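You operate a simulated robot arm through the tools that you are given. There is no shell and no other tool.

The job below is to be done with a simulated robot arm. You get a single attempt, and the scene is never put back.

## Task
Get the stacker running again after the emergency stop, with the card's count.
Fine: pull the big stop button out, then reset; zero the total before the start.

Only the result counts: the job must be done as asked and must still hold three seconds after the hand-in. Knocking over, shifting, dropping, spilling or breaking anything else fails it.

## Robot
A 6-joint arm with a two-finger gripper, fixed in place. Base frame: the origin is at the foot of the arm, x ahead of it, y to its left, z up. Lengths are in m, angles in degrees, forces in N, time in s.
Its first joint turns from -166.0 to 166.0 degrees. Payload 2.45 kg.
The TCP is the grasp point between the finger pads, 0.02 m short of the fingertips. In the tool frame z runs along the fingers and y along their closing line. The gripper opens to 0.14 m. The gripper's body begins 0.168 m behind the TCP.
Orientation is told as [roll, pitch, yaw] about the base's x, y, z axes, in that order, counted from this pose: with the fingers straight down and closing along the base's y, the tool's x points along the base's -x, its y along +y and its z along -z.

## Interface
- The arm moves only by the tool drive_tool. Its argument "moves" is a list that holds one entry, the list of rows, each a list of 7 numbers: the shift along the tool's x, y, z in m, then the turn, a rotation vector about the tool's x, y, z in degrees, then the opening, from 0 (shut) to 1 (fully open). In form: [[[x, y, z, rx, ry, rz, fingers], ...]]. A call has 1 to 20 rows; each row is the pose to reach, as a shift and turn from the pose commanded when the call began, along the tool's axes at that moment. A row lasts 0.2 s, in which the tool goes at most 0.05 m and 8.6 degrees; a call with a longer step from one row to the next is refused whole, and so is a gripper value outside its range. A pose out of reach is approached as far as the arm can. The call stops where the force on the tool passes 90 N (or 10 N more than at its start, if that is more) or the arm is blocked; 0.2 s more then pass. The fingers move at their own pace (about 0.045 m/s each) and stop on an object; they squeeze with about 32 N. The grip force told is the motor's: it shows also when the fingers shut on nothing. Time passes only in rows, and 0.2 s behind the last, so rows that repeat a pose let the fingers close. The reply holds the time, the measured pose of the TCP, the force on the tool along the base axes, the opening and the grip force, in the units named above and with some noise, with the torque about the TCP (base axes, N m) and any sound that the robot's microphone picked up.
- Cameras (640 x 400 px; columns grow to the right, rows downward): "scene" is fixed at [0.2212, -0.4954, 2.0168]; the picture's right is [0.84, -0.54, 0.00], its down [-0.32, -0.50, -0.81] and it looks along [0.43, 0.68, -0.59] (base axes); focal length 331 px, centre (320, 200). "wrist" rides on the gripper at [0.078, 0.011, -0.209] in the tool frame; the picture's right is [-0.14, 0.99, 0.00], its down [-0.92, -0.13, -0.37] and it looks along [-0.37, -0.05, 0.93] (tool axes); focal length 280 px, centre (320, 200). There is no depth. A picture from a camera that has moved, and an enlarged one, comes with that camera's place and axes in the base frame and with its lens. The place of the scene camera against the robot may be out by one fixed shift of up to 0.018 m in any direction.
- capture(camera): a new picture of that camera. It takes no simulated time.
- enlarge(camera, box): a new picture of the part [left, top, right, bottom] of that camera's present view, enlarged. It takes no simulated time.
- hand_in(): hands the job in; it is judged then, once.

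Nothing tells you positions but the pictures and the camera data. Unless the task says otherwise, let go and move clear before handing in.

The tools are called after "Request:" as name(argument=value, ...) on one line, values as JSON. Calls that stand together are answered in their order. drive_tool: Moves the arm, as the interface text tells. Its arguments: {"type":"object","properties":{"moves":{"type":"array","items":{"type":"array","items":{"type":"array","items":{"type":"number"}}}}},"required":["moves"]} The other tools are called the same way: capture (camera) takes a picture; enlarge (camera, box) takes an enlarged picture of a part of a camera's view; hand_in () hands the job in.

At the start:

```text
t: 0.0
ee_pos: [0.4878, 0.287, 1.5191]
tool_rot: [0.0, -0.1, 0.1]
ft_force: [0.0, 0.4, 0.2]
torque: [-0.01, -0.03, -0.02]
gripper_width: 0.14
grasp_force: 0.1
```

scene: 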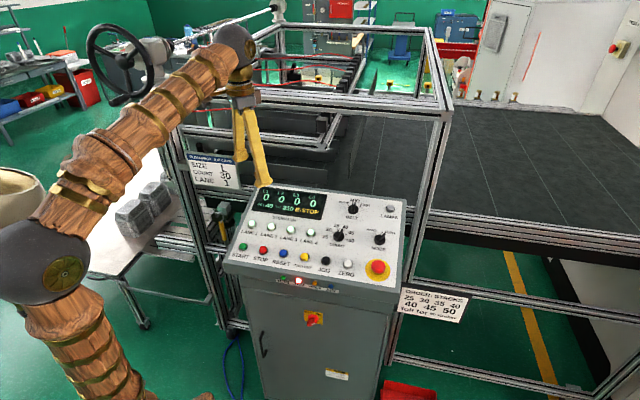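
wrist: 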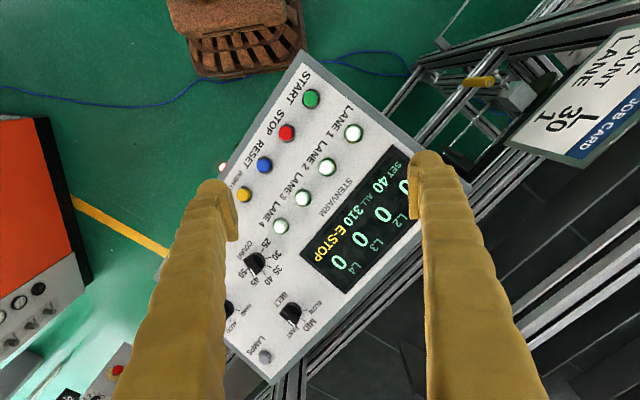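

I see a control console with a display, lane buttons, knobs and a red mushroom stop button, plus a job card and a sign on the frame. I'll enlarge the views to read the labels before moving.

Request:
enlarge(camera="scene", box=[220, 175, 420, 300])

Request:
enlarge(camera="scene", box=[180, 145, 250, 190])

Request:
enlarge(camera="scene", box=[390, 280, 480, 330])

Request:
enlarge(camera="wrist", box=[200, 60, 440, 380])

```text
3.20 times, centred on (320, 238) of scene
camera zoom: at [0.2212, -0.4954, 2.0168], right [0.84, -0.54, 0.0], down [-0.32, -0.5, -0.81], along [0.43, 0.68, -0.59], focal length 1058 px, centre (320, 80)
```

zoom: 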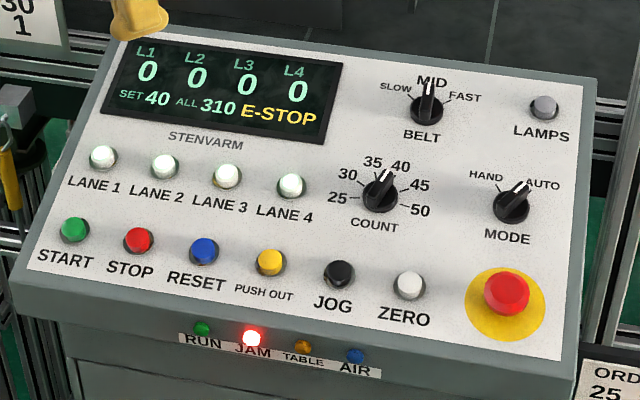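

```text
8.89 times, centred on (215, 168) of scene
camera zoom: at [0.2212, -0.4954, 2.0168], right [0.84, -0.54, 0.0], down [-0.32, -0.5, -0.81], along [0.43, 0.68, -0.59], focal length 2938 px, centre (1253, 489)
```

zoom: 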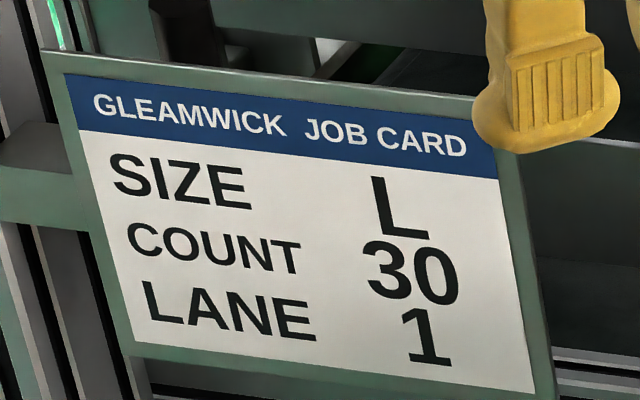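

```text
7.11 times, centred on (435, 305) of scene
camera zoom: at [0.2212, -0.4954, 2.0168], right [0.84, -0.54, 0.0], down [-0.32, -0.5, -0.81], along [0.43, 0.68, -0.59], focal length 2351 px, centre (-498, -547)
```

zoom: 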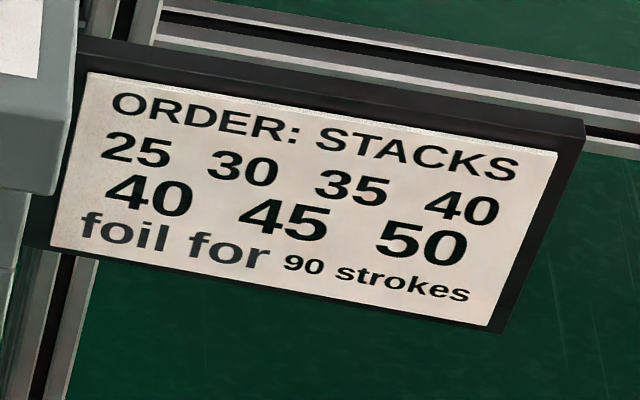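

```text
1.25 times, centred on (320, 220) of wrist
camera zoom: at [0.4073, 0.2975, 1.7276], right [0.14, 0.99, 0.0], down [0.92, -0.13, 0.37], along [0.37, -0.05, -0.93], focal length 350 px, centre (320, 175)
```

zoom: 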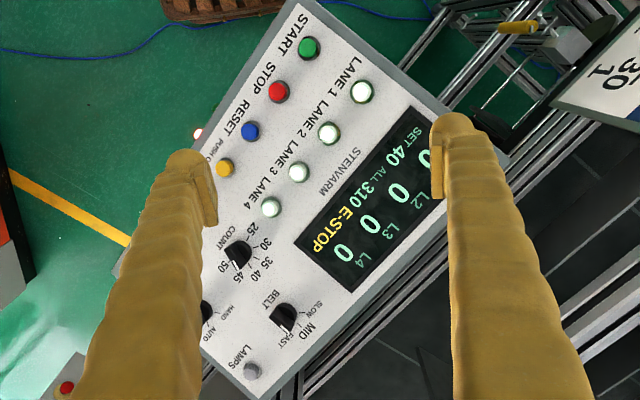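

The card asks for size L, count 30, lane 1. The display reads SET 40 and E-STOP, and the panel slopes about 16° and is turned about -45°. I place START near (0.42, 0.28, 1.255), COUNT near (0.69, 0.14, 1.30) and the stop button near (0.72, -0.03, 1.28). Next I'll move the wrist above the stop button, square to the panel, for a better look.

Request:
drive_tool(moves=[[[-0.0166, -0.029, 0.0079, -0.54, -1.303, -3.723, 1], [-0.0332, -0.058, 0.0158, -1.08, -2.607, -7.447, 1], [-0.0498, -0.087, 0.0238, -1.62, -3.91, -11.17, 1], [-0.0663, -0.116, 0.0317, -2.16, -5.213, -14.893, 1], [-0.0829, -0.145, 0.0396, -2.7, -6.517, -18.617, 1], [-0.0995, -0.174, 0.0475, -3.24, -7.82, -22.34, 1], [-0.1161, -0.203, 0.0554, -3.78, -9.123, -26.063, 1], [-0.1327, -0.232, 0.0633, -4.32, -10.427, -29.787, 1], [-0.1493, -0.261, 0.0713, -4.86, -11.73, -33.51, 1], [-0.1658, -0.29, 0.0792, -5.4, -13.033, -37.233, 1], [-0.1824, -0.319, 0.0871, -5.94, -14.337, -40.957, 1], [-0.199, -0.348, 0.095, -6.48, -15.64, -44.68, 1], [-0.199, -0.348, 0.095, -6.48, -15.64, -44.68, 1]]])

Request:
capture(camera="wrist")

Request:
capture(camera="scene")

```text
t: 2.8
ee_pos: [0.6885, -0.0624, 1.4255]
tool_rot: [0.0, -16.6, 45.1]
ft_force: [-0.8, 0.0, -0.4]
torque: [0.0, -0.01, -0.01]
gripper_width: 0.1401
grasp_force: 0.1
```

```text
taken
camera wrist: at [0.5823, -0.15, 1.6015], right [-0.61, 0.79, 0.04], down [0.64, 0.46, 0.62], along [0.47, 0.4, -0.79], focal length 280 px, centre (320, 200)
```

wrist: 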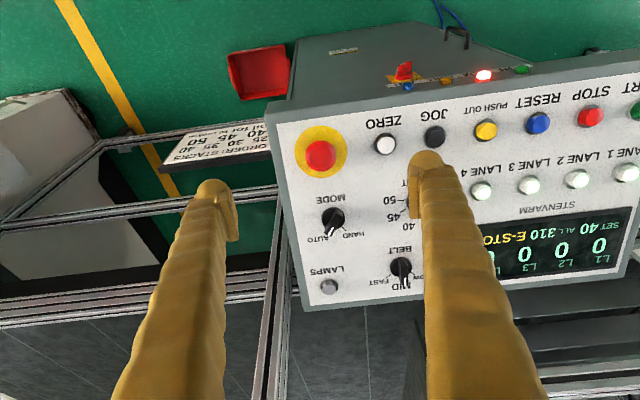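

```text
taken
```

scene: 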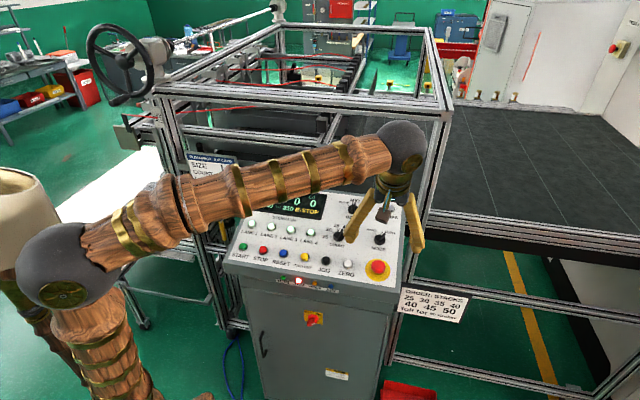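

I'm now square over the right side of the panel, with the stop button just ahead of the tool axis. I'll zoom in for accurate positions and to see the shape of the stop button and the COUNT knob.

Request:
enlarge(camera="wrist", box=[270, 110, 410, 200])

Request:
enlarge(camera="scene", box=[320, 195, 400, 245])

Request:
enlarge(camera="scene", box=[350, 170, 440, 290])

```text
4.44 times, centred on (340, 155) of wrist
camera zoom: at [0.5823, -0.15, 1.6015], right [-0.61, 0.79, 0.04], down [0.64, 0.46, 0.62], along [0.47, 0.4, -0.79], focal length 1246 px, centre (231, 400)
```

zoom: 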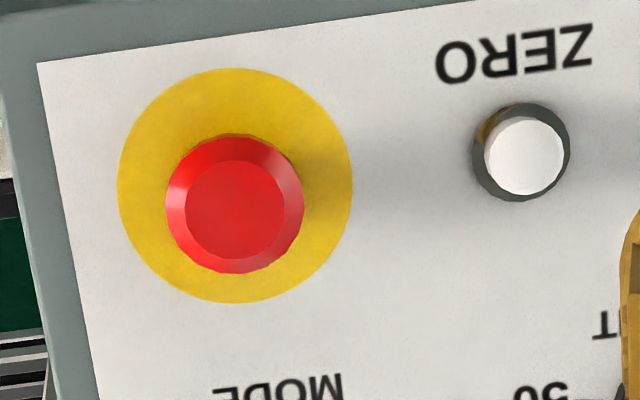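

```text
8.00 times, centred on (360, 220) of scene
camera zoom: at [0.2212, -0.4954, 2.0168], right [0.84, -0.54, 0.0], down [-0.32, -0.5, -0.81], along [0.43, 0.68, -0.59], focal length 2644 px, centre (0, 40)
```

zoom: 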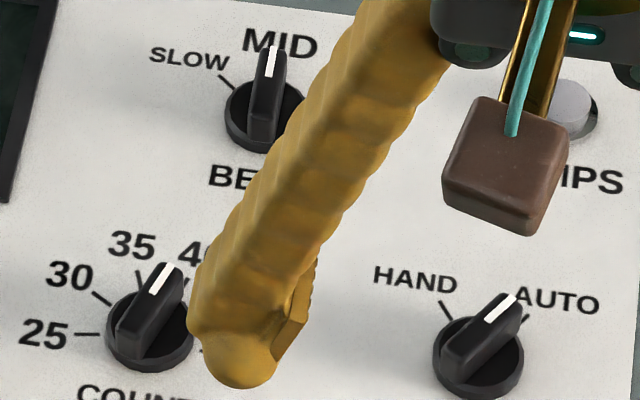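

```text
3.33 times, centred on (395, 230) of scene
camera zoom: at [0.2212, -0.4954, 2.0168], right [0.84, -0.54, 0.0], down [-0.32, -0.5, -0.81], along [0.43, 0.68, -0.59], focal length 1102 px, centre (70, 100)
```

zoom: 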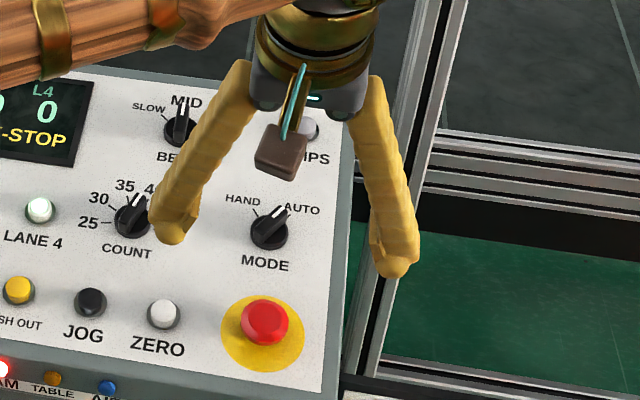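

The stop button's red head has a rim of about 41 mm and I place its centre near (0.7225, -0.0244, 1.2697). I'll move to about 6 cm above it along the panel normal with a narrower opening, then check alignment.

Request:
drive_tool(moves=[[[-0.0013, 0.0009, 0.0346, 0, 0, 0, 0.6], [-0.0026, 0.0019, 0.0692, 0, 0, 0, 0.6], [-0.0039, 0.0028, 0.1038, 0, 0, 0, 0.6], [-0.0039, 0.0028, 0.1038, 0, 0, 0, 0.6], [-0.0039, 0.0028, 0.1038, 0, 0, 0, 0.6]]])

Request:
capture(camera="wrist")

Request:
enlarge(camera="scene", box=[340, 220, 420, 290])

```text
t: 4.0
ee_pos: [0.7084, -0.0363, 1.3262]
tool_rot: [0.0, -16.5, 45.0]
ft_force: [0.9, -0.4, 0.0]
torque: [-0.03, -0.03, -0.01]
gripper_width: 0.084
grasp_force: 0.0
```

```text
taken
camera wrist: at [0.6033, -0.1238, 1.5042], right [-0.61, 0.79, 0.04], down [0.64, 0.46, 0.61], along [0.47, 0.4, -0.79], focal length 280 px, centre (320, 200)
```

wrist: 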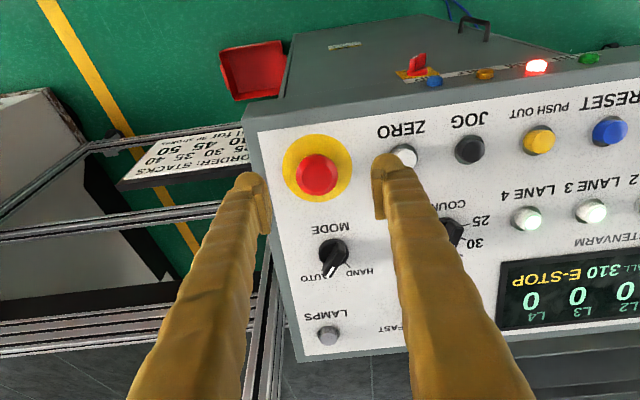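

```text
5.71 times, centred on (380, 255) of scene
camera zoom: at [0.2212, -0.4954, 2.0168], right [0.84, -0.54, 0.0], down [-0.32, -0.5, -0.81], along [0.43, 0.68, -0.59], focal length 1889 px, centre (-23, -114)
```

zoom: 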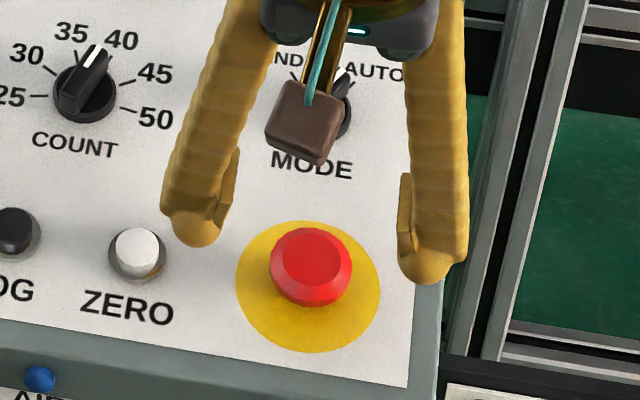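

The stop head is centred between the fingers, with ZERO and MODE clear of them. I'll go down about 58 mm along the normal with the fingers open, and check before closing.

Request:
drive_tool(moves=[[[-0.0005, -0.0004, 0.02, 0, 0, 0, 0.6], [-0.001, -0.0008, 0.038, 0, 0, 0, 0.6], [-0.0014, -0.001, 0.05, 0, 0, 0, 0.6], [-0.0014, -0.0012, 0.057, 0, 0, 0, 0.6], [-0.0014, -0.0012, 0.057, 0, 0, 0, 0.6]]])

Request:
capture(camera="wrist")

Request:
enlarge(camera="scene", box=[340, 230, 420, 290])

```text
t: 5.2
ee_pos: [0.7218, -0.0246, 1.272]
tool_rot: [0.0, -16.4, 44.9]
ft_force: [-0.2, -0.2, -0.3]
torque: [0.01, 0.02, -0.01]
gripper_width: 0.084
grasp_force: 0.1
```

```text
taken
camera wrist: at [0.6166, -0.1116, 1.4493], right [-0.61, 0.79, 0.04], down [0.64, 0.46, 0.61], along [0.47, 0.4, -0.79], focal length 280 px, centre (320, 200)
```

wrist: 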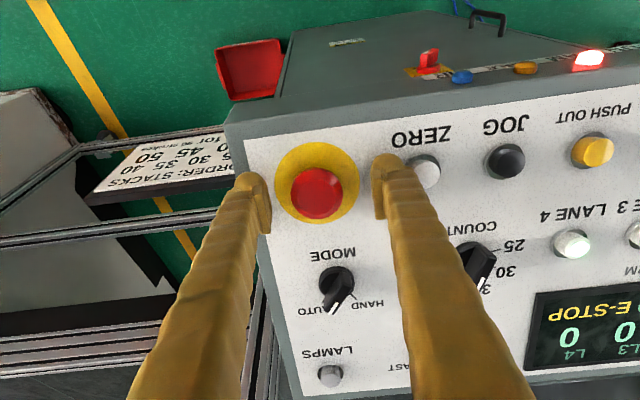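

```text
6.67 times, centred on (380, 260) of scene
camera zoom: at [0.2212, -0.4954, 2.0168], right [0.84, -0.54, 0.0], down [-0.32, -0.5, -0.81], along [0.43, 0.68, -0.59], focal length 2204 px, centre (-80, -200)
```

zoom: 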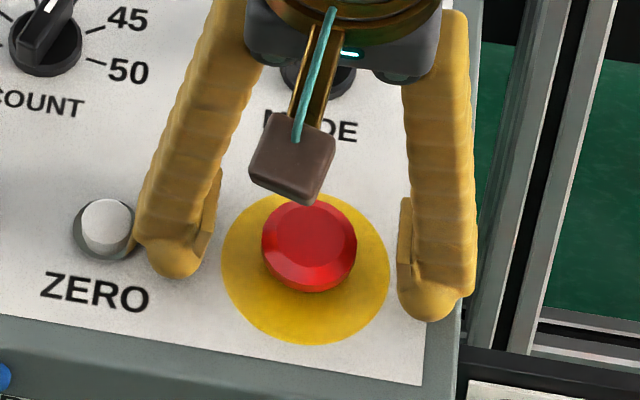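

The head sits at the TCP level, centred between the pads, with no contact force. I'll close on it now.

Request:
drive_tool(moves=[[[0, 0, 0, 0, 0, 0, 0.2], [0, 0, 0, 0, 0, 0, 0.2], [0, 0, 0, 0, 0, 0, 0.15], [0, 0, 0, 0, 0, 0, 0.1], [0, 0, 0, 0, 0, 0, 0.1], [0, 0, 0, 0, 0, 0, 0.1]]])

Request:
capture(camera="wrist")

```text
t: 6.6
ee_pos: [0.7229, -0.0253, 1.2714]
tool_rot: [-0.1, -16.5, 45.0]
ft_force: [47.1, -37.5, -3.0]
torque: [0.03, 0.09, 0.19]
gripper_width: 0.0388
grasp_force: 44.7
```

```text
taken
camera wrist: at [0.6177, -0.1129, 1.4492], right [-0.61, 0.79, 0.04], down [0.64, 0.46, 0.62], along [0.47, 0.4, -0.79], focal length 280 px, centre (320, 200)
```

wrist: 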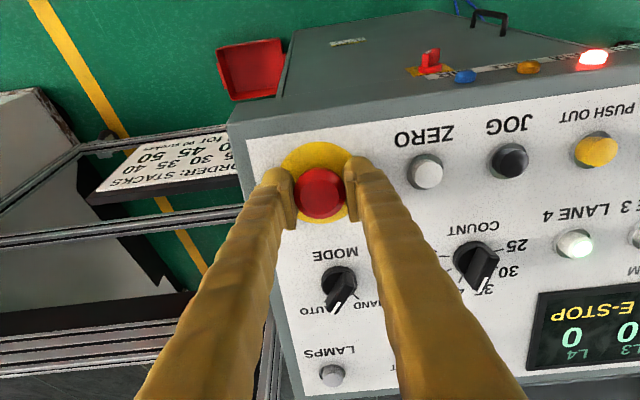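

The head is gripped at 38.8 mm, but about 60 N of side load shows the tool sits slightly left of centre. I'll shift about 2 mm to the panel's right to relieve it before pulling.

Request:
drive_tool(moves=[[[0, -0.001, 0, 0, 0, 0, 0.1], [0, -0.0018, 0, 0, 0, 0, 0.1], [0, -0.0018, 0, 0, 0, 0, 0.1]]])

```text
t: 7.4
ee_pos: [0.7247, -0.0274, 1.2698]
tool_rot: [0.1, -16.5, 45.0]
ft_force: [24.1, -30.5, -1.2]
torque: [0.15, 0.12, 0.03]
gripper_width: 0.0387
grasp_force: 45.4
```

The side load fell to about 39 N. I'll shift a little further the same way.

Request:
drive_tool(moves=[[[0, -0.001, 0, 0, 0, 0, 0.1], [0, -0.002, 0, 0, 0, 0, 0.1], [0, -0.002, 0, 0, 0, 0, 0.1]]])

```text
t: 8.2
ee_pos: [0.7236, -0.0265, 1.2709]
tool_rot: [0.1, -16.6, 45.1]
ft_force: [-8.1, 2.1, -2.3]
torque: [0.11, 0.1, 0.0]
gripper_width: 0.0383
grasp_force: 45.0
```

The side load is nearly gone. Now I'll pull straight out along the panel normal in small steps.

Request:
drive_tool(moves=[[[0, 0, -0.002, 0, 0, 0, 0], [0, 0, -0.004, 0, 0, 0, 0], [0, 0, -0.006, 0, 0, 0, 0], [0, 0, -0.008, 0, 0, 0, 0], [0, 0, -0.01, 0, 0, 0, 0], [0, 0, -0.012, 0, 0, 0, 0]]])

Request:
capture(camera="wrist")

Request:
enlarge(camera="scene", box=[220, 175, 420, 300])

```text
t: 9.6
ee_pos: [0.7218, -0.0287, 1.2812]
tool_rot: [0.4, -16.4, 45.0]
ft_force: [-29.9, 48.1, -60.4]
torque: [-0.33, -0.55, -0.04]
gripper_width: 0.0387
grasp_force: 44.9
```

```text
taken
camera wrist: at [0.6178, -0.1155, 1.4581], right [-0.61, 0.79, 0.04], down [0.64, 0.46, 0.61], along [0.47, 0.4, -0.79], focal length 280 px, centre (320, 200)
```

wrist: 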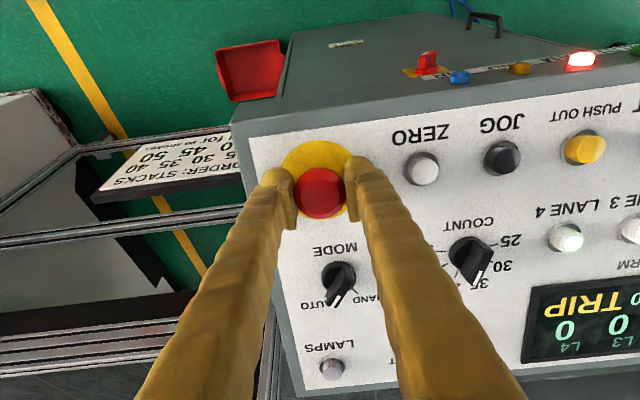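

```text
3.20 times, centred on (320, 238) of scene
camera zoom: at [0.2212, -0.4954, 2.0168], right [0.84, -0.54, 0.0], down [-0.32, -0.5, -0.81], along [0.43, 0.68, -0.59], focal length 1058 px, centre (320, 80)
```

zoom: 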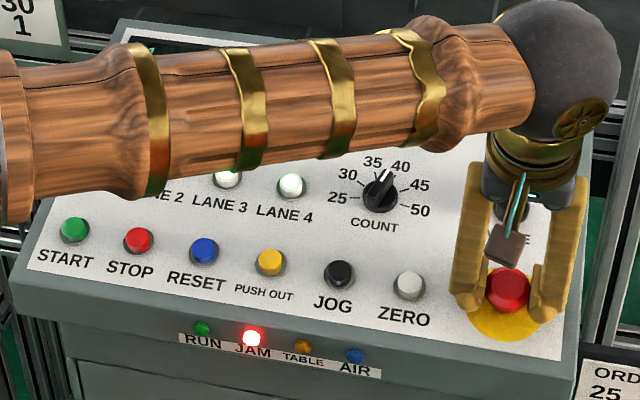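

The display changed from E-STOP to TRIP, so the stop button is out. I'll open the fingers in place, back off along the normal, and look again.

Request:
drive_tool(moves=[[[0, 0, 0, 0, 0, 0, 0.6], [0, 0, 0, 0, 0, 0, 0.6], [0, 0, 0, 0, 0, 0, 0.6], [0, 0, -0.02, 0, 0, 0, 0.6], [0, 0, -0.06, 0, 0, 0, 0.6], [0, 0, -0.1, 0, 0, 0, 0.6], [0, 0, -0.14, 0, 0, 0, 0.6], [0, 0, -0.14, 0, 0, 0, 0.6]]])

Request:
capture(camera="wrist")

Request:
enlarge(camera="scene", box=[220, 175, 420, 300])

```text
t: 11.4
ee_pos: [0.6937, -0.058, 1.4179]
tool_rot: [0.0, -16.6, 45.0]
ft_force: [-1.3, -1.1, 0.9]
torque: [0.02, 0.0, -0.04]
gripper_width: 0.0841
grasp_force: 0.0
```

```text
taken
camera wrist: at [0.5887, -0.1451, 1.5954], right [-0.61, 0.79, 0.04], down [0.64, 0.46, 0.61], along [0.47, 0.4, -0.79], focal length 280 px, centre (320, 200)
```

wrist: 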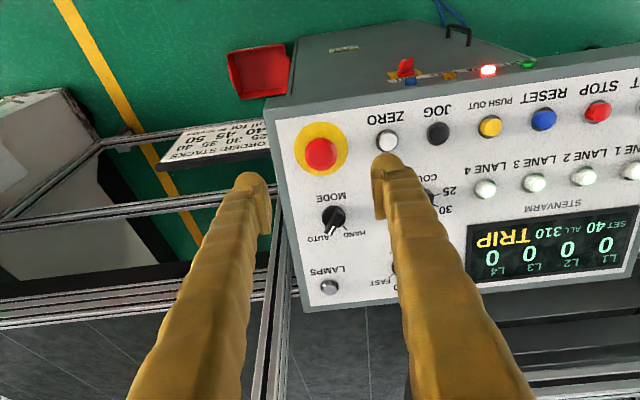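

```text
3.20 times, centred on (320, 238) of scene
camera zoom: at [0.2212, -0.4954, 2.0168], right [0.84, -0.54, 0.0], down [-0.32, -0.5, -0.81], along [0.43, 0.68, -0.59], focal length 1058 px, centre (320, 80)
```

zoom: 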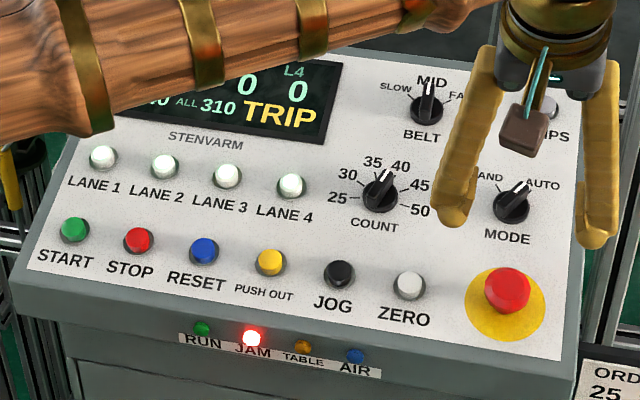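

The TRIP state is showing and the stop button stays out. Next is the COUNT knob, still at 40 and near (0.689, 0.138, 1.27). I'll move above it with the fingers wide open to see its bar and dial angles squarely.

Request:
drive_tool(moves=[[[-0.0172, 0.0283, 0.0021, 0, 0, 0, 1], [-0.0344, 0.0566, 0.0041, 0, 0, 0, 1], [-0.0517, 0.085, 0.0062, 0, 0, 0, 1], [-0.0689, 0.1133, 0.0082, 0, 0, 0, 1], [-0.0861, 0.1416, 0.0103, 0, 0, 0, 1], [-0.0861, 0.1416, 0.0103, 0, 0, 0, 1]]])

Request:
capture(camera="wrist")

Request:
enlarge(camera="wrist", box=[240, 100, 400, 260])

```text
t: 12.8
ee_pos: [0.6541, 0.1036, 1.4306]
tool_rot: [-0.1, -16.5, 45.0]
ft_force: [0.3, 0.2, 0.5]
torque: [0.01, -0.02, 0.01]
gripper_width: 0.1403
grasp_force: 0.0
```

```text
taken
camera wrist: at [0.5491, 0.0154, 1.6088], right [-0.61, 0.79, 0.04], down [0.64, 0.46, 0.61], along [0.47, 0.4, -0.79], focal length 280 px, centre (320, 200)
```

wrist: 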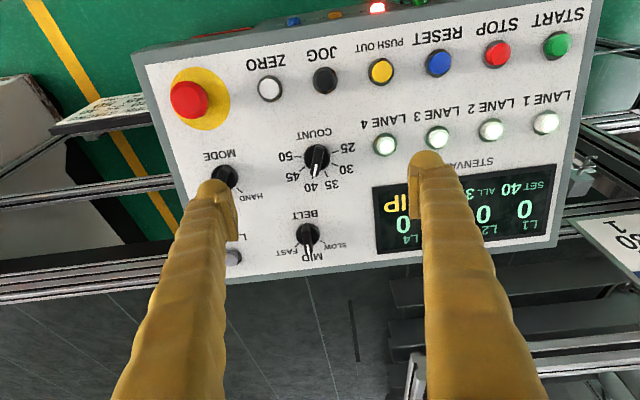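

```text
2.50 times, centred on (320, 180) of wrist
camera zoom: at [0.5491, 0.0154, 1.6088], right [-0.61, 0.79, 0.04], down [0.64, 0.46, 0.61], along [0.47, 0.4, -0.79], focal length 701 px, centre (320, 250)
```

zoom: 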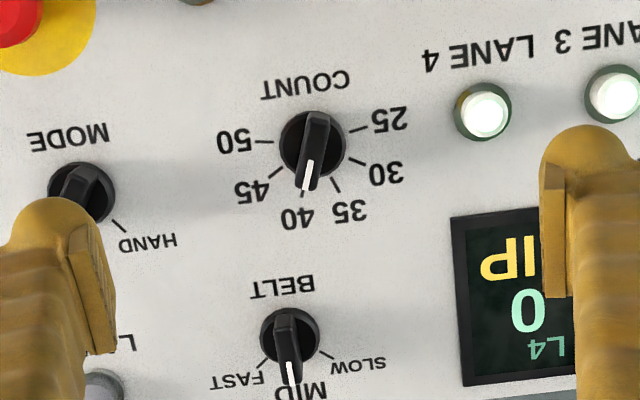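

I can see the dial squarely now. I'll zoom tightly on the COUNT knob to measure the pointer and tick angles.

Request:
enlarge(camera="wrist", box=[285, 125, 355, 195])

Request:
enlarge(camera="scene", box=[220, 175, 420, 300])

```text
5.71 times, centred on (320, 160) of wrist
camera zoom: at [0.5491, 0.0154, 1.6088], right [-0.61, 0.79, 0.04], down [0.64, 0.46, 0.61], along [0.47, 0.4, -0.79], focal length 1602 px, centre (320, 429)
```

zoom: 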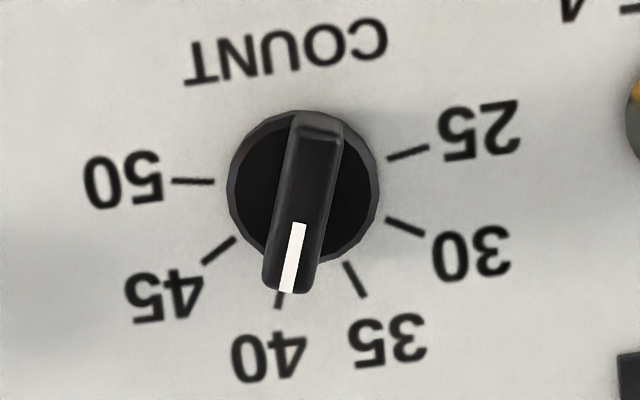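

```text
3.20 times, centred on (320, 238) of scene
camera zoom: at [0.2212, -0.4954, 2.0168], right [0.84, -0.54, 0.0], down [-0.32, -0.5, -0.81], along [0.43, 0.68, -0.59], focal length 1058 px, centre (320, 80)
```

zoom: 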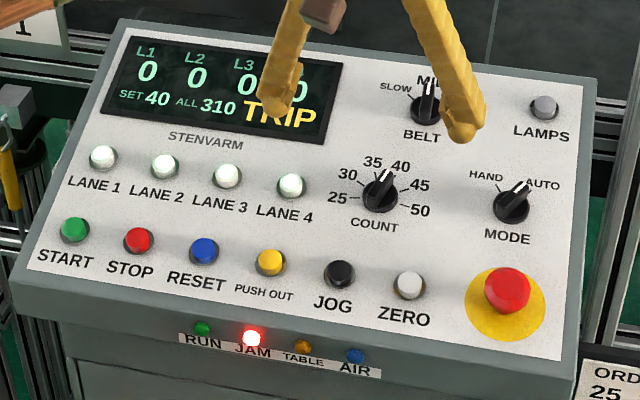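

The COUNT ticks are 40° apart: 40 sits 20° clockwise of panel-up and 30 sits 60° counter-clockwise. So the bar must turn 80° counter-clockwise about an axis near (0.697, 0.140, 1.272). I'll hover above it with the fingers aligned across the bar.

Request:
drive_tool(moves=[[[-0.0021, -0.0015, 0.0246, 0, 0, 5, 0.36], [-0.0042, -0.003, 0.0492, 0, 0, 10, 0.36], [-0.0063, -0.0044, 0.0737, 0, 0, 15, 0.36], [-0.0084, -0.0059, 0.0983, 0, 0, 20, 0.36], [-0.0084, -0.0059, 0.0983, 0, 0, 20, 0.36], [-0.0084, -0.0059, 0.0983, 0, 0, 20, 0.36], [-0.0084, -0.0059, 0.0983, 0, 0, 20, 0.36]]])

Request:
capture(camera="wrist")

Request:
enlarge(camera="wrist", box=[270, 130, 370, 230])

Request:
enlarge(camera="scene", box=[300, 190, 380, 260])

```text
t: 14.4
ee_pos: [0.6852, 0.1235, 1.3393]
tool_rot: [5.9, -15.6, 24.2]
ft_force: [0.9, -0.4, -0.4]
torque: [-0.03, -0.02, -0.01]
gripper_width: 0.0503
grasp_force: 0.0
```

```text
taken
camera wrist: at [0.5662, 0.06, 1.5198], right [-0.31, 0.94, 0.13], down [0.79, 0.18, 0.59], along [0.53, 0.29, -0.8], focal length 280 px, centre (320, 200)
```

wrist: 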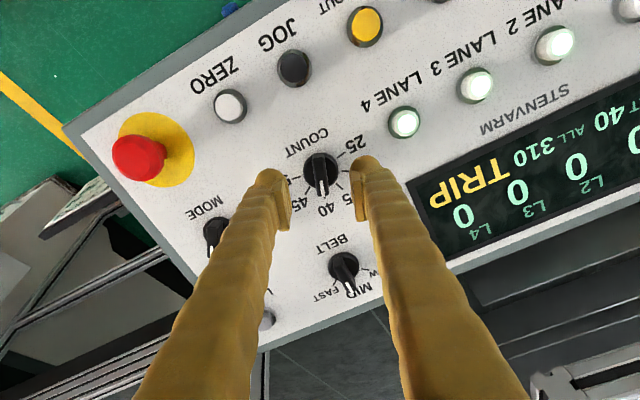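

```text
4.00 times, centred on (320, 180) of wrist
camera zoom: at [0.5662, 0.06, 1.5198], right [-0.31, 0.94, 0.13], down [0.79, 0.18, 0.59], along [0.53, 0.29, -0.8], focal length 1122 px, centre (320, 280)
```

zoom: 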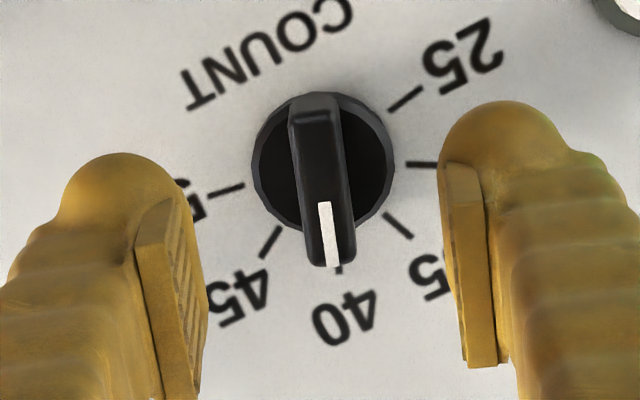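

```text
5.71 times, centred on (340, 225) of scene
camera zoom: at [0.2212, -0.4954, 2.0168], right [0.84, -0.54, 0.0], down [-0.32, -0.5, -0.81], along [0.43, 0.68, -0.59], focal length 1889 px, centre (206, 57)
```

zoom: 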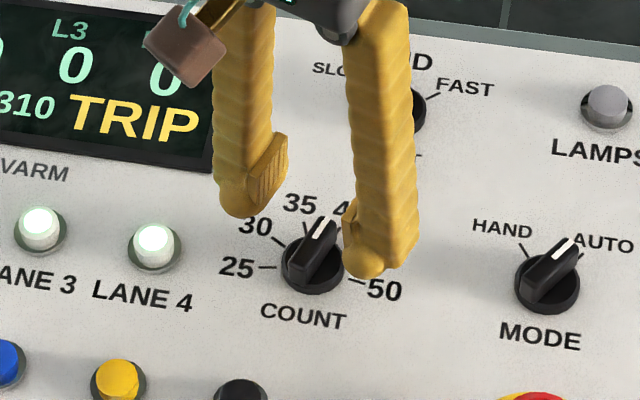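

The fingers straddle the COUNT knob with the bar along the finger width, and the knob is about 1 mm off in tool y. I'll correct that and descend partway, then check the height.

Request:
drive_tool(moves=[[[-0.0002, 0.0006, 0.012, 0, 0, 0, 0.36], [-0.0003, 0.0012, 0.022, 0, 0, 0, 0.36], [-0.0004, 0.0013, 0.03, 0, 0, 0, 0.36], [-0.0004, 0.0013, 0.03, 0, 0, 0, 0.36]]])

Request:
enlarge(camera="wrist", box=[260, 130, 380, 230])

Request:
enlarge(camera="scene", box=[310, 200, 370, 250])

```text
t: 15.4
ee_pos: [0.6886, 0.1305, 1.3108]
tool_rot: [5.8, -15.5, 24.2]
ft_force: [-0.6, 0.5, -0.1]
torque: [-0.01, -0.02, 0.01]
gripper_width: 0.0504
grasp_force: 0.1
```

```text
4.00 times, centred on (320, 180) of wrist
camera zoom: at [0.572, 0.0679, 1.4912], right [-0.31, 0.94, 0.13], down [0.79, 0.18, 0.59], along [0.53, 0.29, -0.8], focal length 1122 px, centre (320, 280)
```

zoom: 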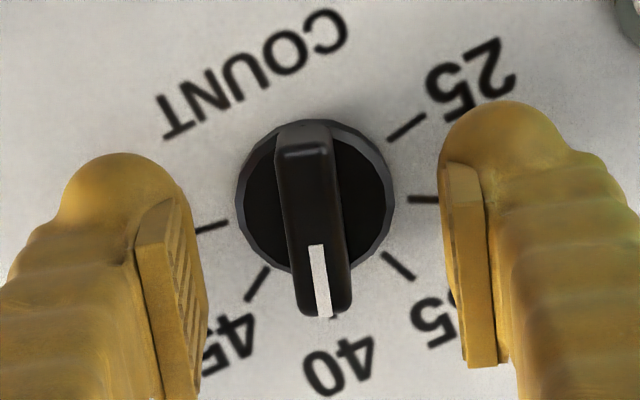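

```text
8.00 times, centred on (340, 225) of scene
camera zoom: at [0.2212, -0.4954, 2.0168], right [0.84, -0.54, 0.0], down [-0.32, -0.5, -0.81], along [0.43, 0.68, -0.59], focal length 2644 px, centre (160, 0)
```

zoom: 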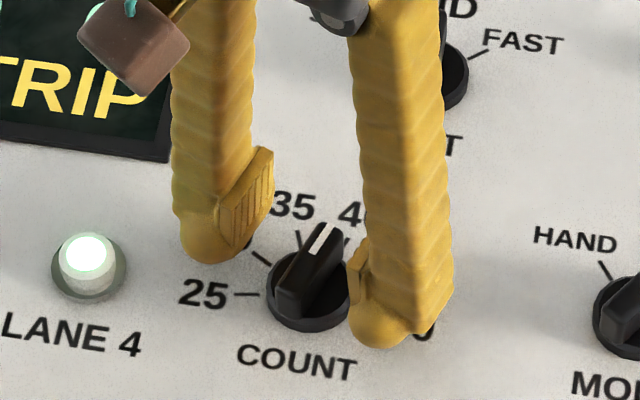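

The tool axis passes through the knob, the bar top is about 25 mm above the panel, and the tips are at about 20 mm. I'll descend 8 mm more and close on the bar.

Request:
drive_tool(moves=[[[0, -0.0005, 0.004, 0, 0, 0, 0.36], [0, -0.0005, 0.008, 0, 0, 0, 0.36], [0, -0.0005, 0.008, 0, 0, 0, 0.36], [0, -0.0005, 0.008, 0, 0, 0, 0.15], [0, -0.0005, 0.008, 0, 0, 0, 0.05], [0, -0.0005, 0.008, 0, 0, 0, 0.03], [0, -0.0005, 0.008, 0, 0, 0, 0.03], [0, -0.0005, 0.008, 0, 0, 0, 0.03]]])

Request:
enlarge(camera="wrist", box=[260, 130, 380, 230])

Request:
enlarge(camera="scene", box=[220, 175, 420, 300])

```text
t: 17.2
ee_pos: [0.6916, 0.1325, 1.3032]
tool_rot: [5.8, -15.5, 24.3]
ft_force: [5.2, -10.0, -2.9]
torque: [-0.09, -0.03, 0.04]
gripper_width: 0.0112
grasp_force: 38.2
```

```text
4.00 times, centred on (320, 180) of wrist
camera zoom: at [0.5739, 0.0689, 1.4834], right [-0.31, 0.94, 0.13], down [0.79, 0.18, 0.59], along [0.53, 0.29, -0.8], focal length 1122 px, centre (320, 280)
```

zoom: 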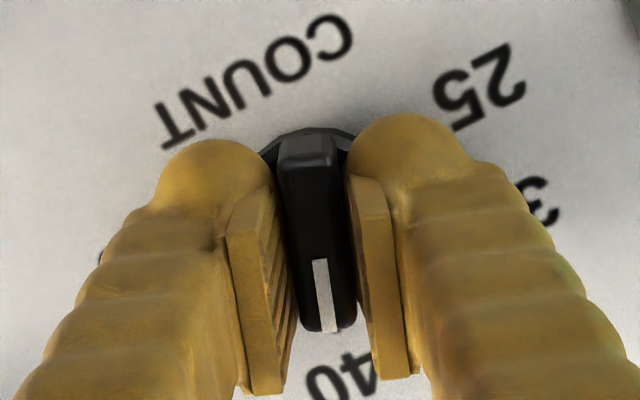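

```text
3.20 times, centred on (320, 238) of scene
camera zoom: at [0.2212, -0.4954, 2.0168], right [0.84, -0.54, 0.0], down [-0.32, -0.5, -0.81], along [0.43, 0.68, -0.59], focal length 1058 px, centre (320, 80)
```

zoom: 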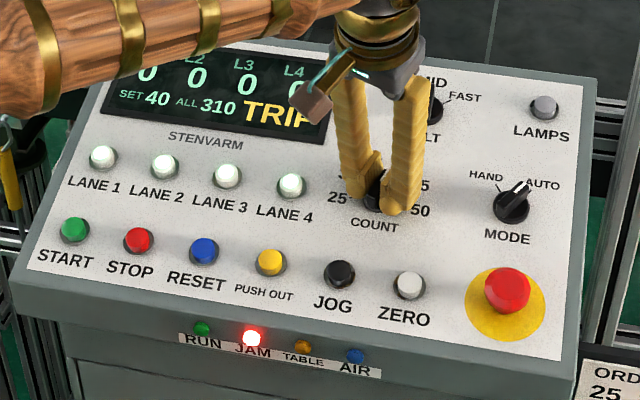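

The bar is gripped at 11.2 mm with little side load. I'll turn it 40° counter-clockwise first, to 35, and check.

Request:
drive_tool(moves=[[[0, 0, 0, 0, 0, -6.67, 0.03], [0, 0, 0, 0, 0, -13.33, 0.03], [0, 0, 0, 0, 0, -20, 0.03], [0, 0, 0, 0, 0, -26.67, 0.03], [0, 0, 0, 0, 0, -33.33, 0.03], [0, 0, 0, 0, 0, -40, 0.03], [0, 0, 0, 0, 0, -40, 0.03]]])

Request:
enlarge(camera="scene", box=[220, 175, 420, 300])

```text
t: 18.8
ee_pos: [0.6912, 0.1329, 1.3031]
tool_rot: [-5.7, -15.5, 65.8]
ft_force: [-19.9, -2.2, -12.5]
torque: [-0.01, 0.21, 0.0]
gripper_width: 0.0109
grasp_force: 37.8
```

```text
3.20 times, centred on (320, 238) of scene
camera zoom: at [0.2212, -0.4954, 2.0168], right [0.84, -0.54, 0.0], down [-0.32, -0.5, -0.81], along [0.43, 0.68, -0.59], focal length 1058 px, centre (320, 80)
```

zoom: 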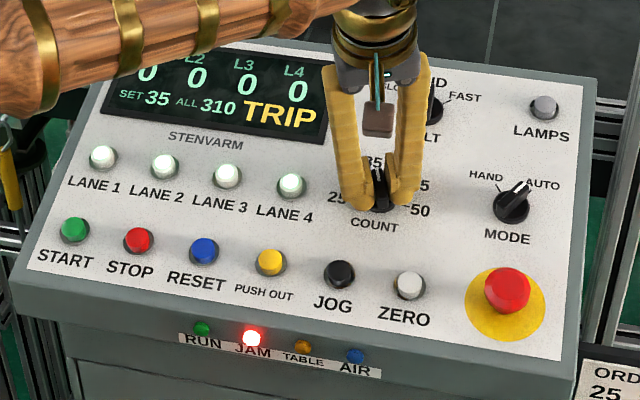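

The display now reads SET 35, so the turn works as planned. I'll go another 40° to 30.

Request:
drive_tool(moves=[[[0, 0, 0, 0, 0, -6.67, 0.03], [0, 0, 0, 0, 0, -13.33, 0.03], [0, 0, 0, 0, 0, -20, 0.03], [0, 0, 0, 0, 0, -26.67, 0.03], [0, 0, 0, 0, 0, -33.33, 0.03], [0, 0, 0, 0, 0, -40, 0.03], [0, 0, 0, 0, 0, -40, 0.03]]])

Request:
enlarge(camera="scene", box=[220, 175, 420, 300])

```text
t: 20.4
ee_pos: [0.692, 0.1331, 1.306]
tool_rot: [-14.6, -8.0, 106.1]
ft_force: [-20.0, -9.0, 1.7]
torque: [-0.15, 0.25, 0.0]
gripper_width: 0.0179
grasp_force: 10.4
```

```text
3.20 times, centred on (320, 238) of scene
camera zoom: at [0.2212, -0.4954, 2.0168], right [0.84, -0.54, 0.0], down [-0.32, -0.5, -0.81], along [0.43, 0.68, -0.59], focal length 1058 px, centre (320, 80)
```

zoom: 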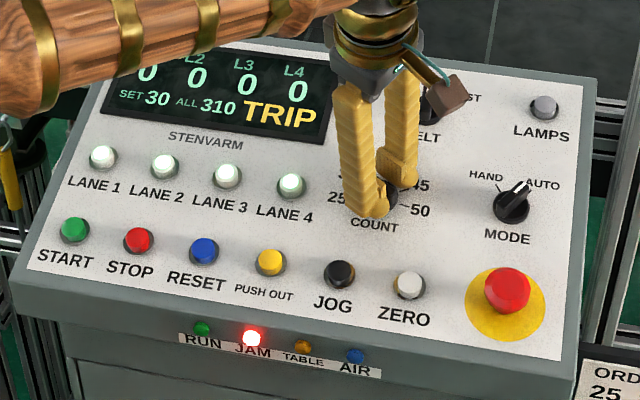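

The display reads SET 30. The grip widened to 18 mm, so I'll look at the bar's angle before letting go.

Request:
enlarge(camera="wrist", box=[250, 120, 390, 240])

Request:
capture(camera="scene")

```text
3.33 times, centred on (320, 180) of wrist
camera zoom: at [0.6581, 0.013, 1.4913], right [-0.97, -0.1, -0.23], down [-0.21, 0.83, 0.51], along [0.14, 0.55, -0.83], focal length 935 px, centre (320, 267)
```

zoom: 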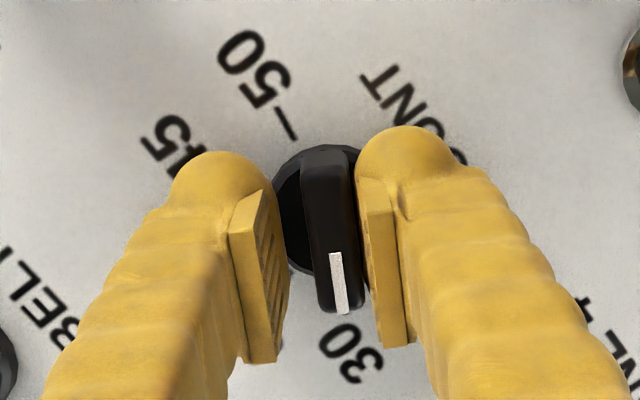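

```text
taken
```

scene: 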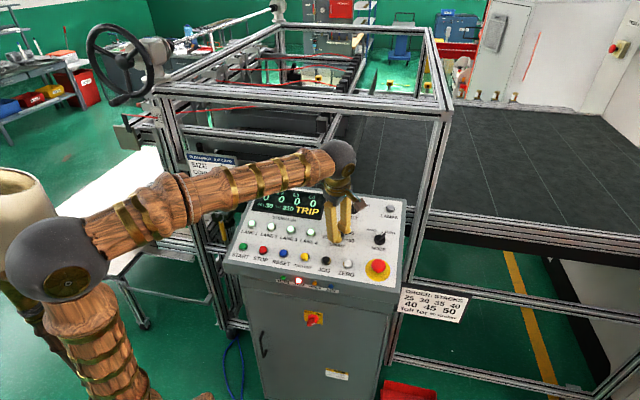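

The bar points at 30 and the display confirms it. I'll open, lift clear, and turn the wrist back in line with the panel.

Request:
drive_tool(moves=[[[0, 0, 0, 0, 0, 0, 0.35], [0, 0, 0, 0, 0, 0, 0.35], [0, 0, 0, 0, 0, 0, 0.35], [0, 0, -0.02, 0, 0, 0, 0.35], [0, 0, -0.06, 0, 0, 0, 0.35], [0, 0, -0.1, 0, 0, 0, 0.35], [0, 0, -0.13, 0, 0, 7.5, 0.35], [0, 0, -0.13, 0, 0, 15, 0.35], [0, 0, -0.13, 0, 0, 22.5, 0.35], [0, 0, -0.13, 0, 0, 30, 0.35], [0, 0, -0.13, 0, 0, 37.5, 0.35], [0, 0, -0.13, 0, 0, 45, 0.35], [0, 0, -0.13, 0, 0, 52.5, 0.35], [0, 0, -0.13, 0, 0, 60, 0.35], [0, 0, -0.13, 0, 0, 60, 0.35]]])

Request:
capture(camera="wrist")

Request:
enlarge(camera="scene", box=[220, 175, 420, 300])

```text
t: 23.6
ee_pos: [0.6655, 0.1073, 1.4281]
tool_rot: [0.0, -16.6, 44.9]
ft_force: [1.1, 0.3, 0.0]
torque: [0.01, -0.03, -0.02]
gripper_width: 0.0489
grasp_force: 0.2
```

```text
taken
camera wrist: at [0.56, 0.0194, 1.606], right [-0.61, 0.79, 0.04], down [0.64, 0.46, 0.61], along [0.47, 0.4, -0.79], focal length 280 px, centre (320, 200)
```

wrist: 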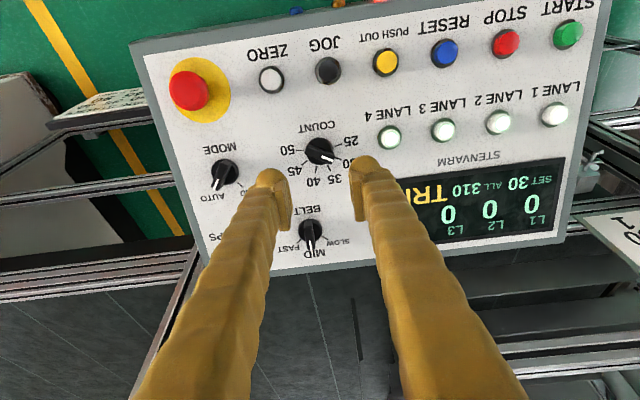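

```text
3.20 times, centred on (320, 238) of scene
camera zoom: at [0.2212, -0.4954, 2.0168], right [0.84, -0.54, 0.0], down [-0.32, -0.5, -0.81], along [0.43, 0.68, -0.59], focal length 1058 px, centre (320, 80)
```

zoom: 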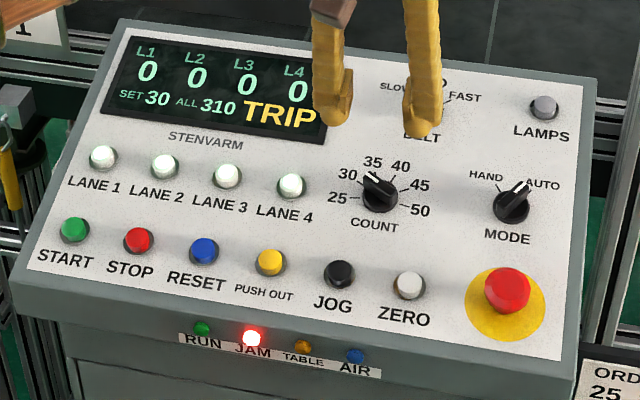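

SET 30 holds and the pointer is detented on 30. Next is RESET, near (0.518, 0.1845, 1.257). I'll close the fingers and hover about 5 cm above it.

Request:
drive_tool(moves=[[[0.0161, 0.0265, 0.0, 0, 0, 0, 0], [0.0321, 0.053, 0.0, 0, 0, 0, 0], [0.0482, 0.0795, 0.01, 0, 0, 0, 0], [0.0643, 0.106, 0.03, 0, 0, 0, 0], [0.0803, 0.1325, 0.055, 0, 0, 0, 0], [0.0964, 0.159, 0.0799, 0, 0, 0, 0], [0.0964, 0.159, 0.0799, 0, 0, 0, 0]]])

Request:
capture(camera="wrist")

Request:
enlarge(camera="wrist", box=[270, 120, 370, 220])

Request:
enlarge(camera="scene", box=[220, 205, 340, 290])

```text
t: 25.2
ee_pos: [0.5028, 0.1703, 1.3225]
tool_rot: [0.0, -16.4, 45.0]
ft_force: [-0.2, -0.5, 0.6]
torque: [-0.01, -0.02, -0.02]
gripper_width: 0.0
grasp_force: 29.3
```

```text
taken
camera wrist: at [0.3977, 0.0834, 1.5004], right [-0.61, 0.79, 0.04], down [0.64, 0.46, 0.61], along [0.47, 0.4, -0.79], focal length 280 px, centre (320, 200)
```

wrist: 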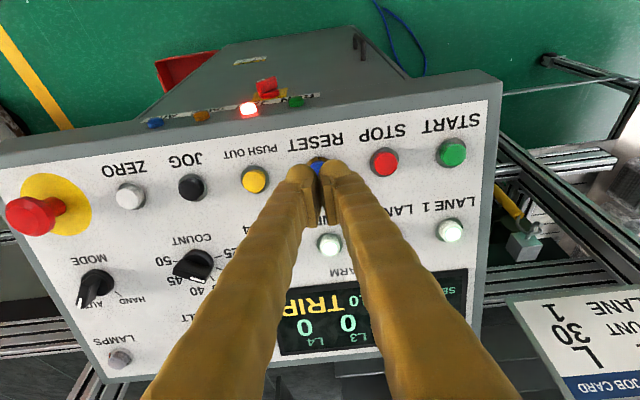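

```text
4.00 times, centred on (320, 170) of wrist
camera zoom: at [0.3977, 0.0834, 1.5004], right [-0.61, 0.79, 0.04], down [0.64, 0.46, 0.61], along [0.47, 0.4, -0.79], focal length 1122 px, centre (320, 320)
```

zoom: 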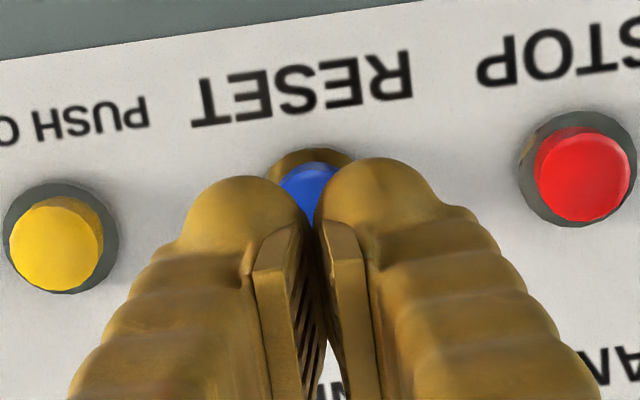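

```text
4.71 times, centred on (280, 248) of scene
camera zoom: at [0.2212, -0.4954, 2.0168], right [0.84, -0.54, 0.0], down [-0.32, -0.5, -0.81], along [0.43, 0.68, -0.59], focal length 1556 px, centre (508, -24)
```

zoom: 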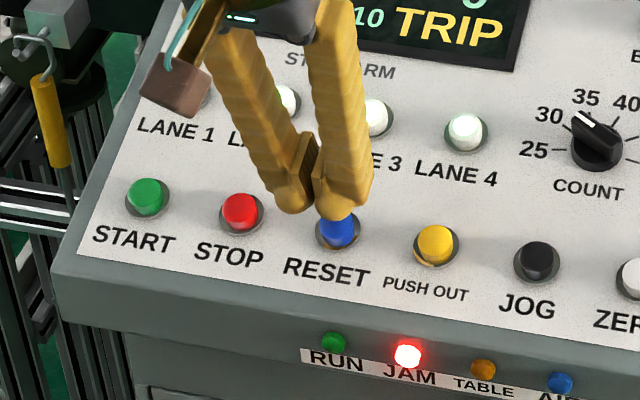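

The fingertips are lined up over RESET, with STOP and PUSH OUT well to each side. I'll press in small steps along the normal and then retract.

Request:
drive_tool(moves=[[[0, -0.0005, 0.025, 0, 0, 0, 0], [0, -0.0008, 0.042, 0, 0, 0, 0], [0, -0.0008, 0.047, 0, 0, 0, 0], [0, -0.0008, 0.05, 0, 0, 0, 0], [0, -0.0008, 0.052, 0, 0, 0, 0], [0, -0.0008, 0.054, 0, 0, 0, 0]]])

Request:
enlarge(camera="scene", box=[220, 175, 420, 300])

```text
t: 26.6
ee_pos: [0.5146, 0.1805, 1.2731]
tool_rot: [0.0, -16.6, 45.0]
ft_force: [-6.0, -5.3, 27.5]
torque: [0.06, -0.01, 0.05]
gripper_width: 0.0059
grasp_force: 29.7
heard: click
```

```text
3.20 times, centred on (320, 238) of scene
camera zoom: at [0.2212, -0.4954, 2.0168], right [0.84, -0.54, 0.0], down [-0.32, -0.5, -0.81], along [0.43, 0.68, -0.59], focal length 1058 px, centre (320, 80)
```

zoom: 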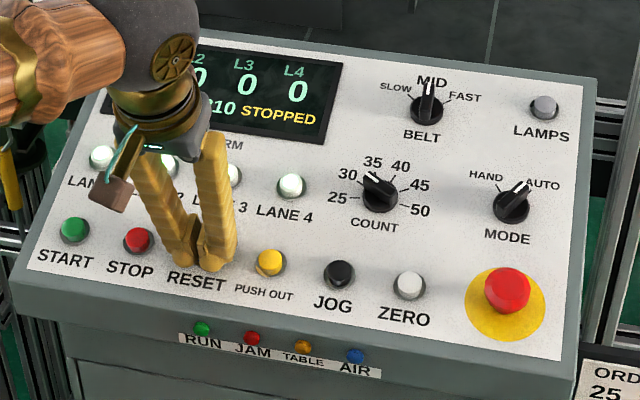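

RESET clicked, the display shows STOPPED and the JAM lamp went out. I'll retract and move along the row to hover above ZERO, near (0.6606, 0.0408, 1.257).

Request:
drive_tool(moves=[[[0, 0, -0.02, 0, 0, 0, 0], [0, 0, -0.054, 0, 0, 0, 0], [0, -0.04, -0.054, 0, 0, 0, 0], [0.0001, -0.08, -0.054, 0, 0, 0, 0], [0.0003, -0.12, -0.054, 0, 0, 0, 0], [0.0004, -0.16, -0.054, 0, 0, 0, 0], [0.0006, -0.2018, -0.054, 0, 0, 0, 0], [0.0006, -0.2018, -0.054, 0, 0, 0, 0]]])

Request:
capture(camera="wrist")

Request:
enlarge(camera="wrist", box=[260, 120, 380, 220])

Request:
enlarge(camera="scene", box=[220, 175, 420, 300])

```text
t: 28.4
ee_pos: [0.6464, 0.0254, 1.3238]
tool_rot: [0.1, -16.4, 45.0]
ft_force: [-1.4, 0.3, 0.5]
torque: [0.0, 0.01, 0.01]
gripper_width: 0.0002
grasp_force: 28.9
```

```text
taken
camera wrist: at [0.5415, -0.0616, 1.5015], right [-0.61, 0.79, 0.04], down [0.64, 0.46, 0.61], along [0.47, 0.4, -0.79], focal length 280 px, centre (320, 200)
```

wrist: 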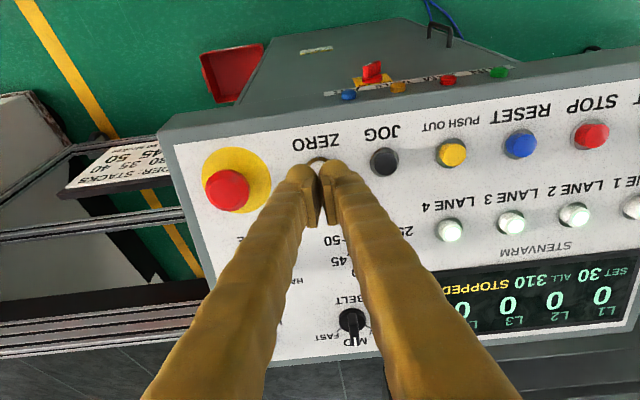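

```text
4.00 times, centred on (320, 170) of wrist
camera zoom: at [0.5415, -0.0616, 1.5015], right [-0.61, 0.79, 0.04], down [0.64, 0.46, 0.61], along [0.47, 0.4, -0.79], focal length 1122 px, centre (320, 320)
```

zoom: 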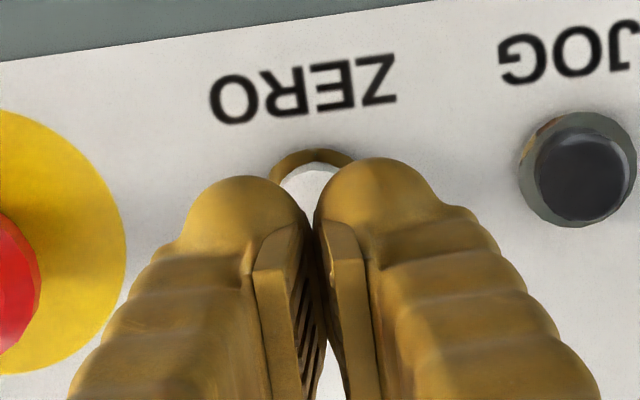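

```text
3.20 times, centred on (320, 238) of scene
camera zoom: at [0.2212, -0.4954, 2.0168], right [0.84, -0.54, 0.0], down [-0.32, -0.5, -0.81], along [0.43, 0.68, -0.59], focal length 1058 px, centre (320, 80)
```

zoom: 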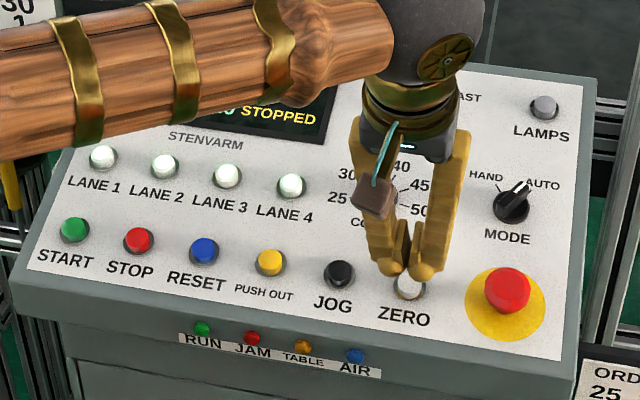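

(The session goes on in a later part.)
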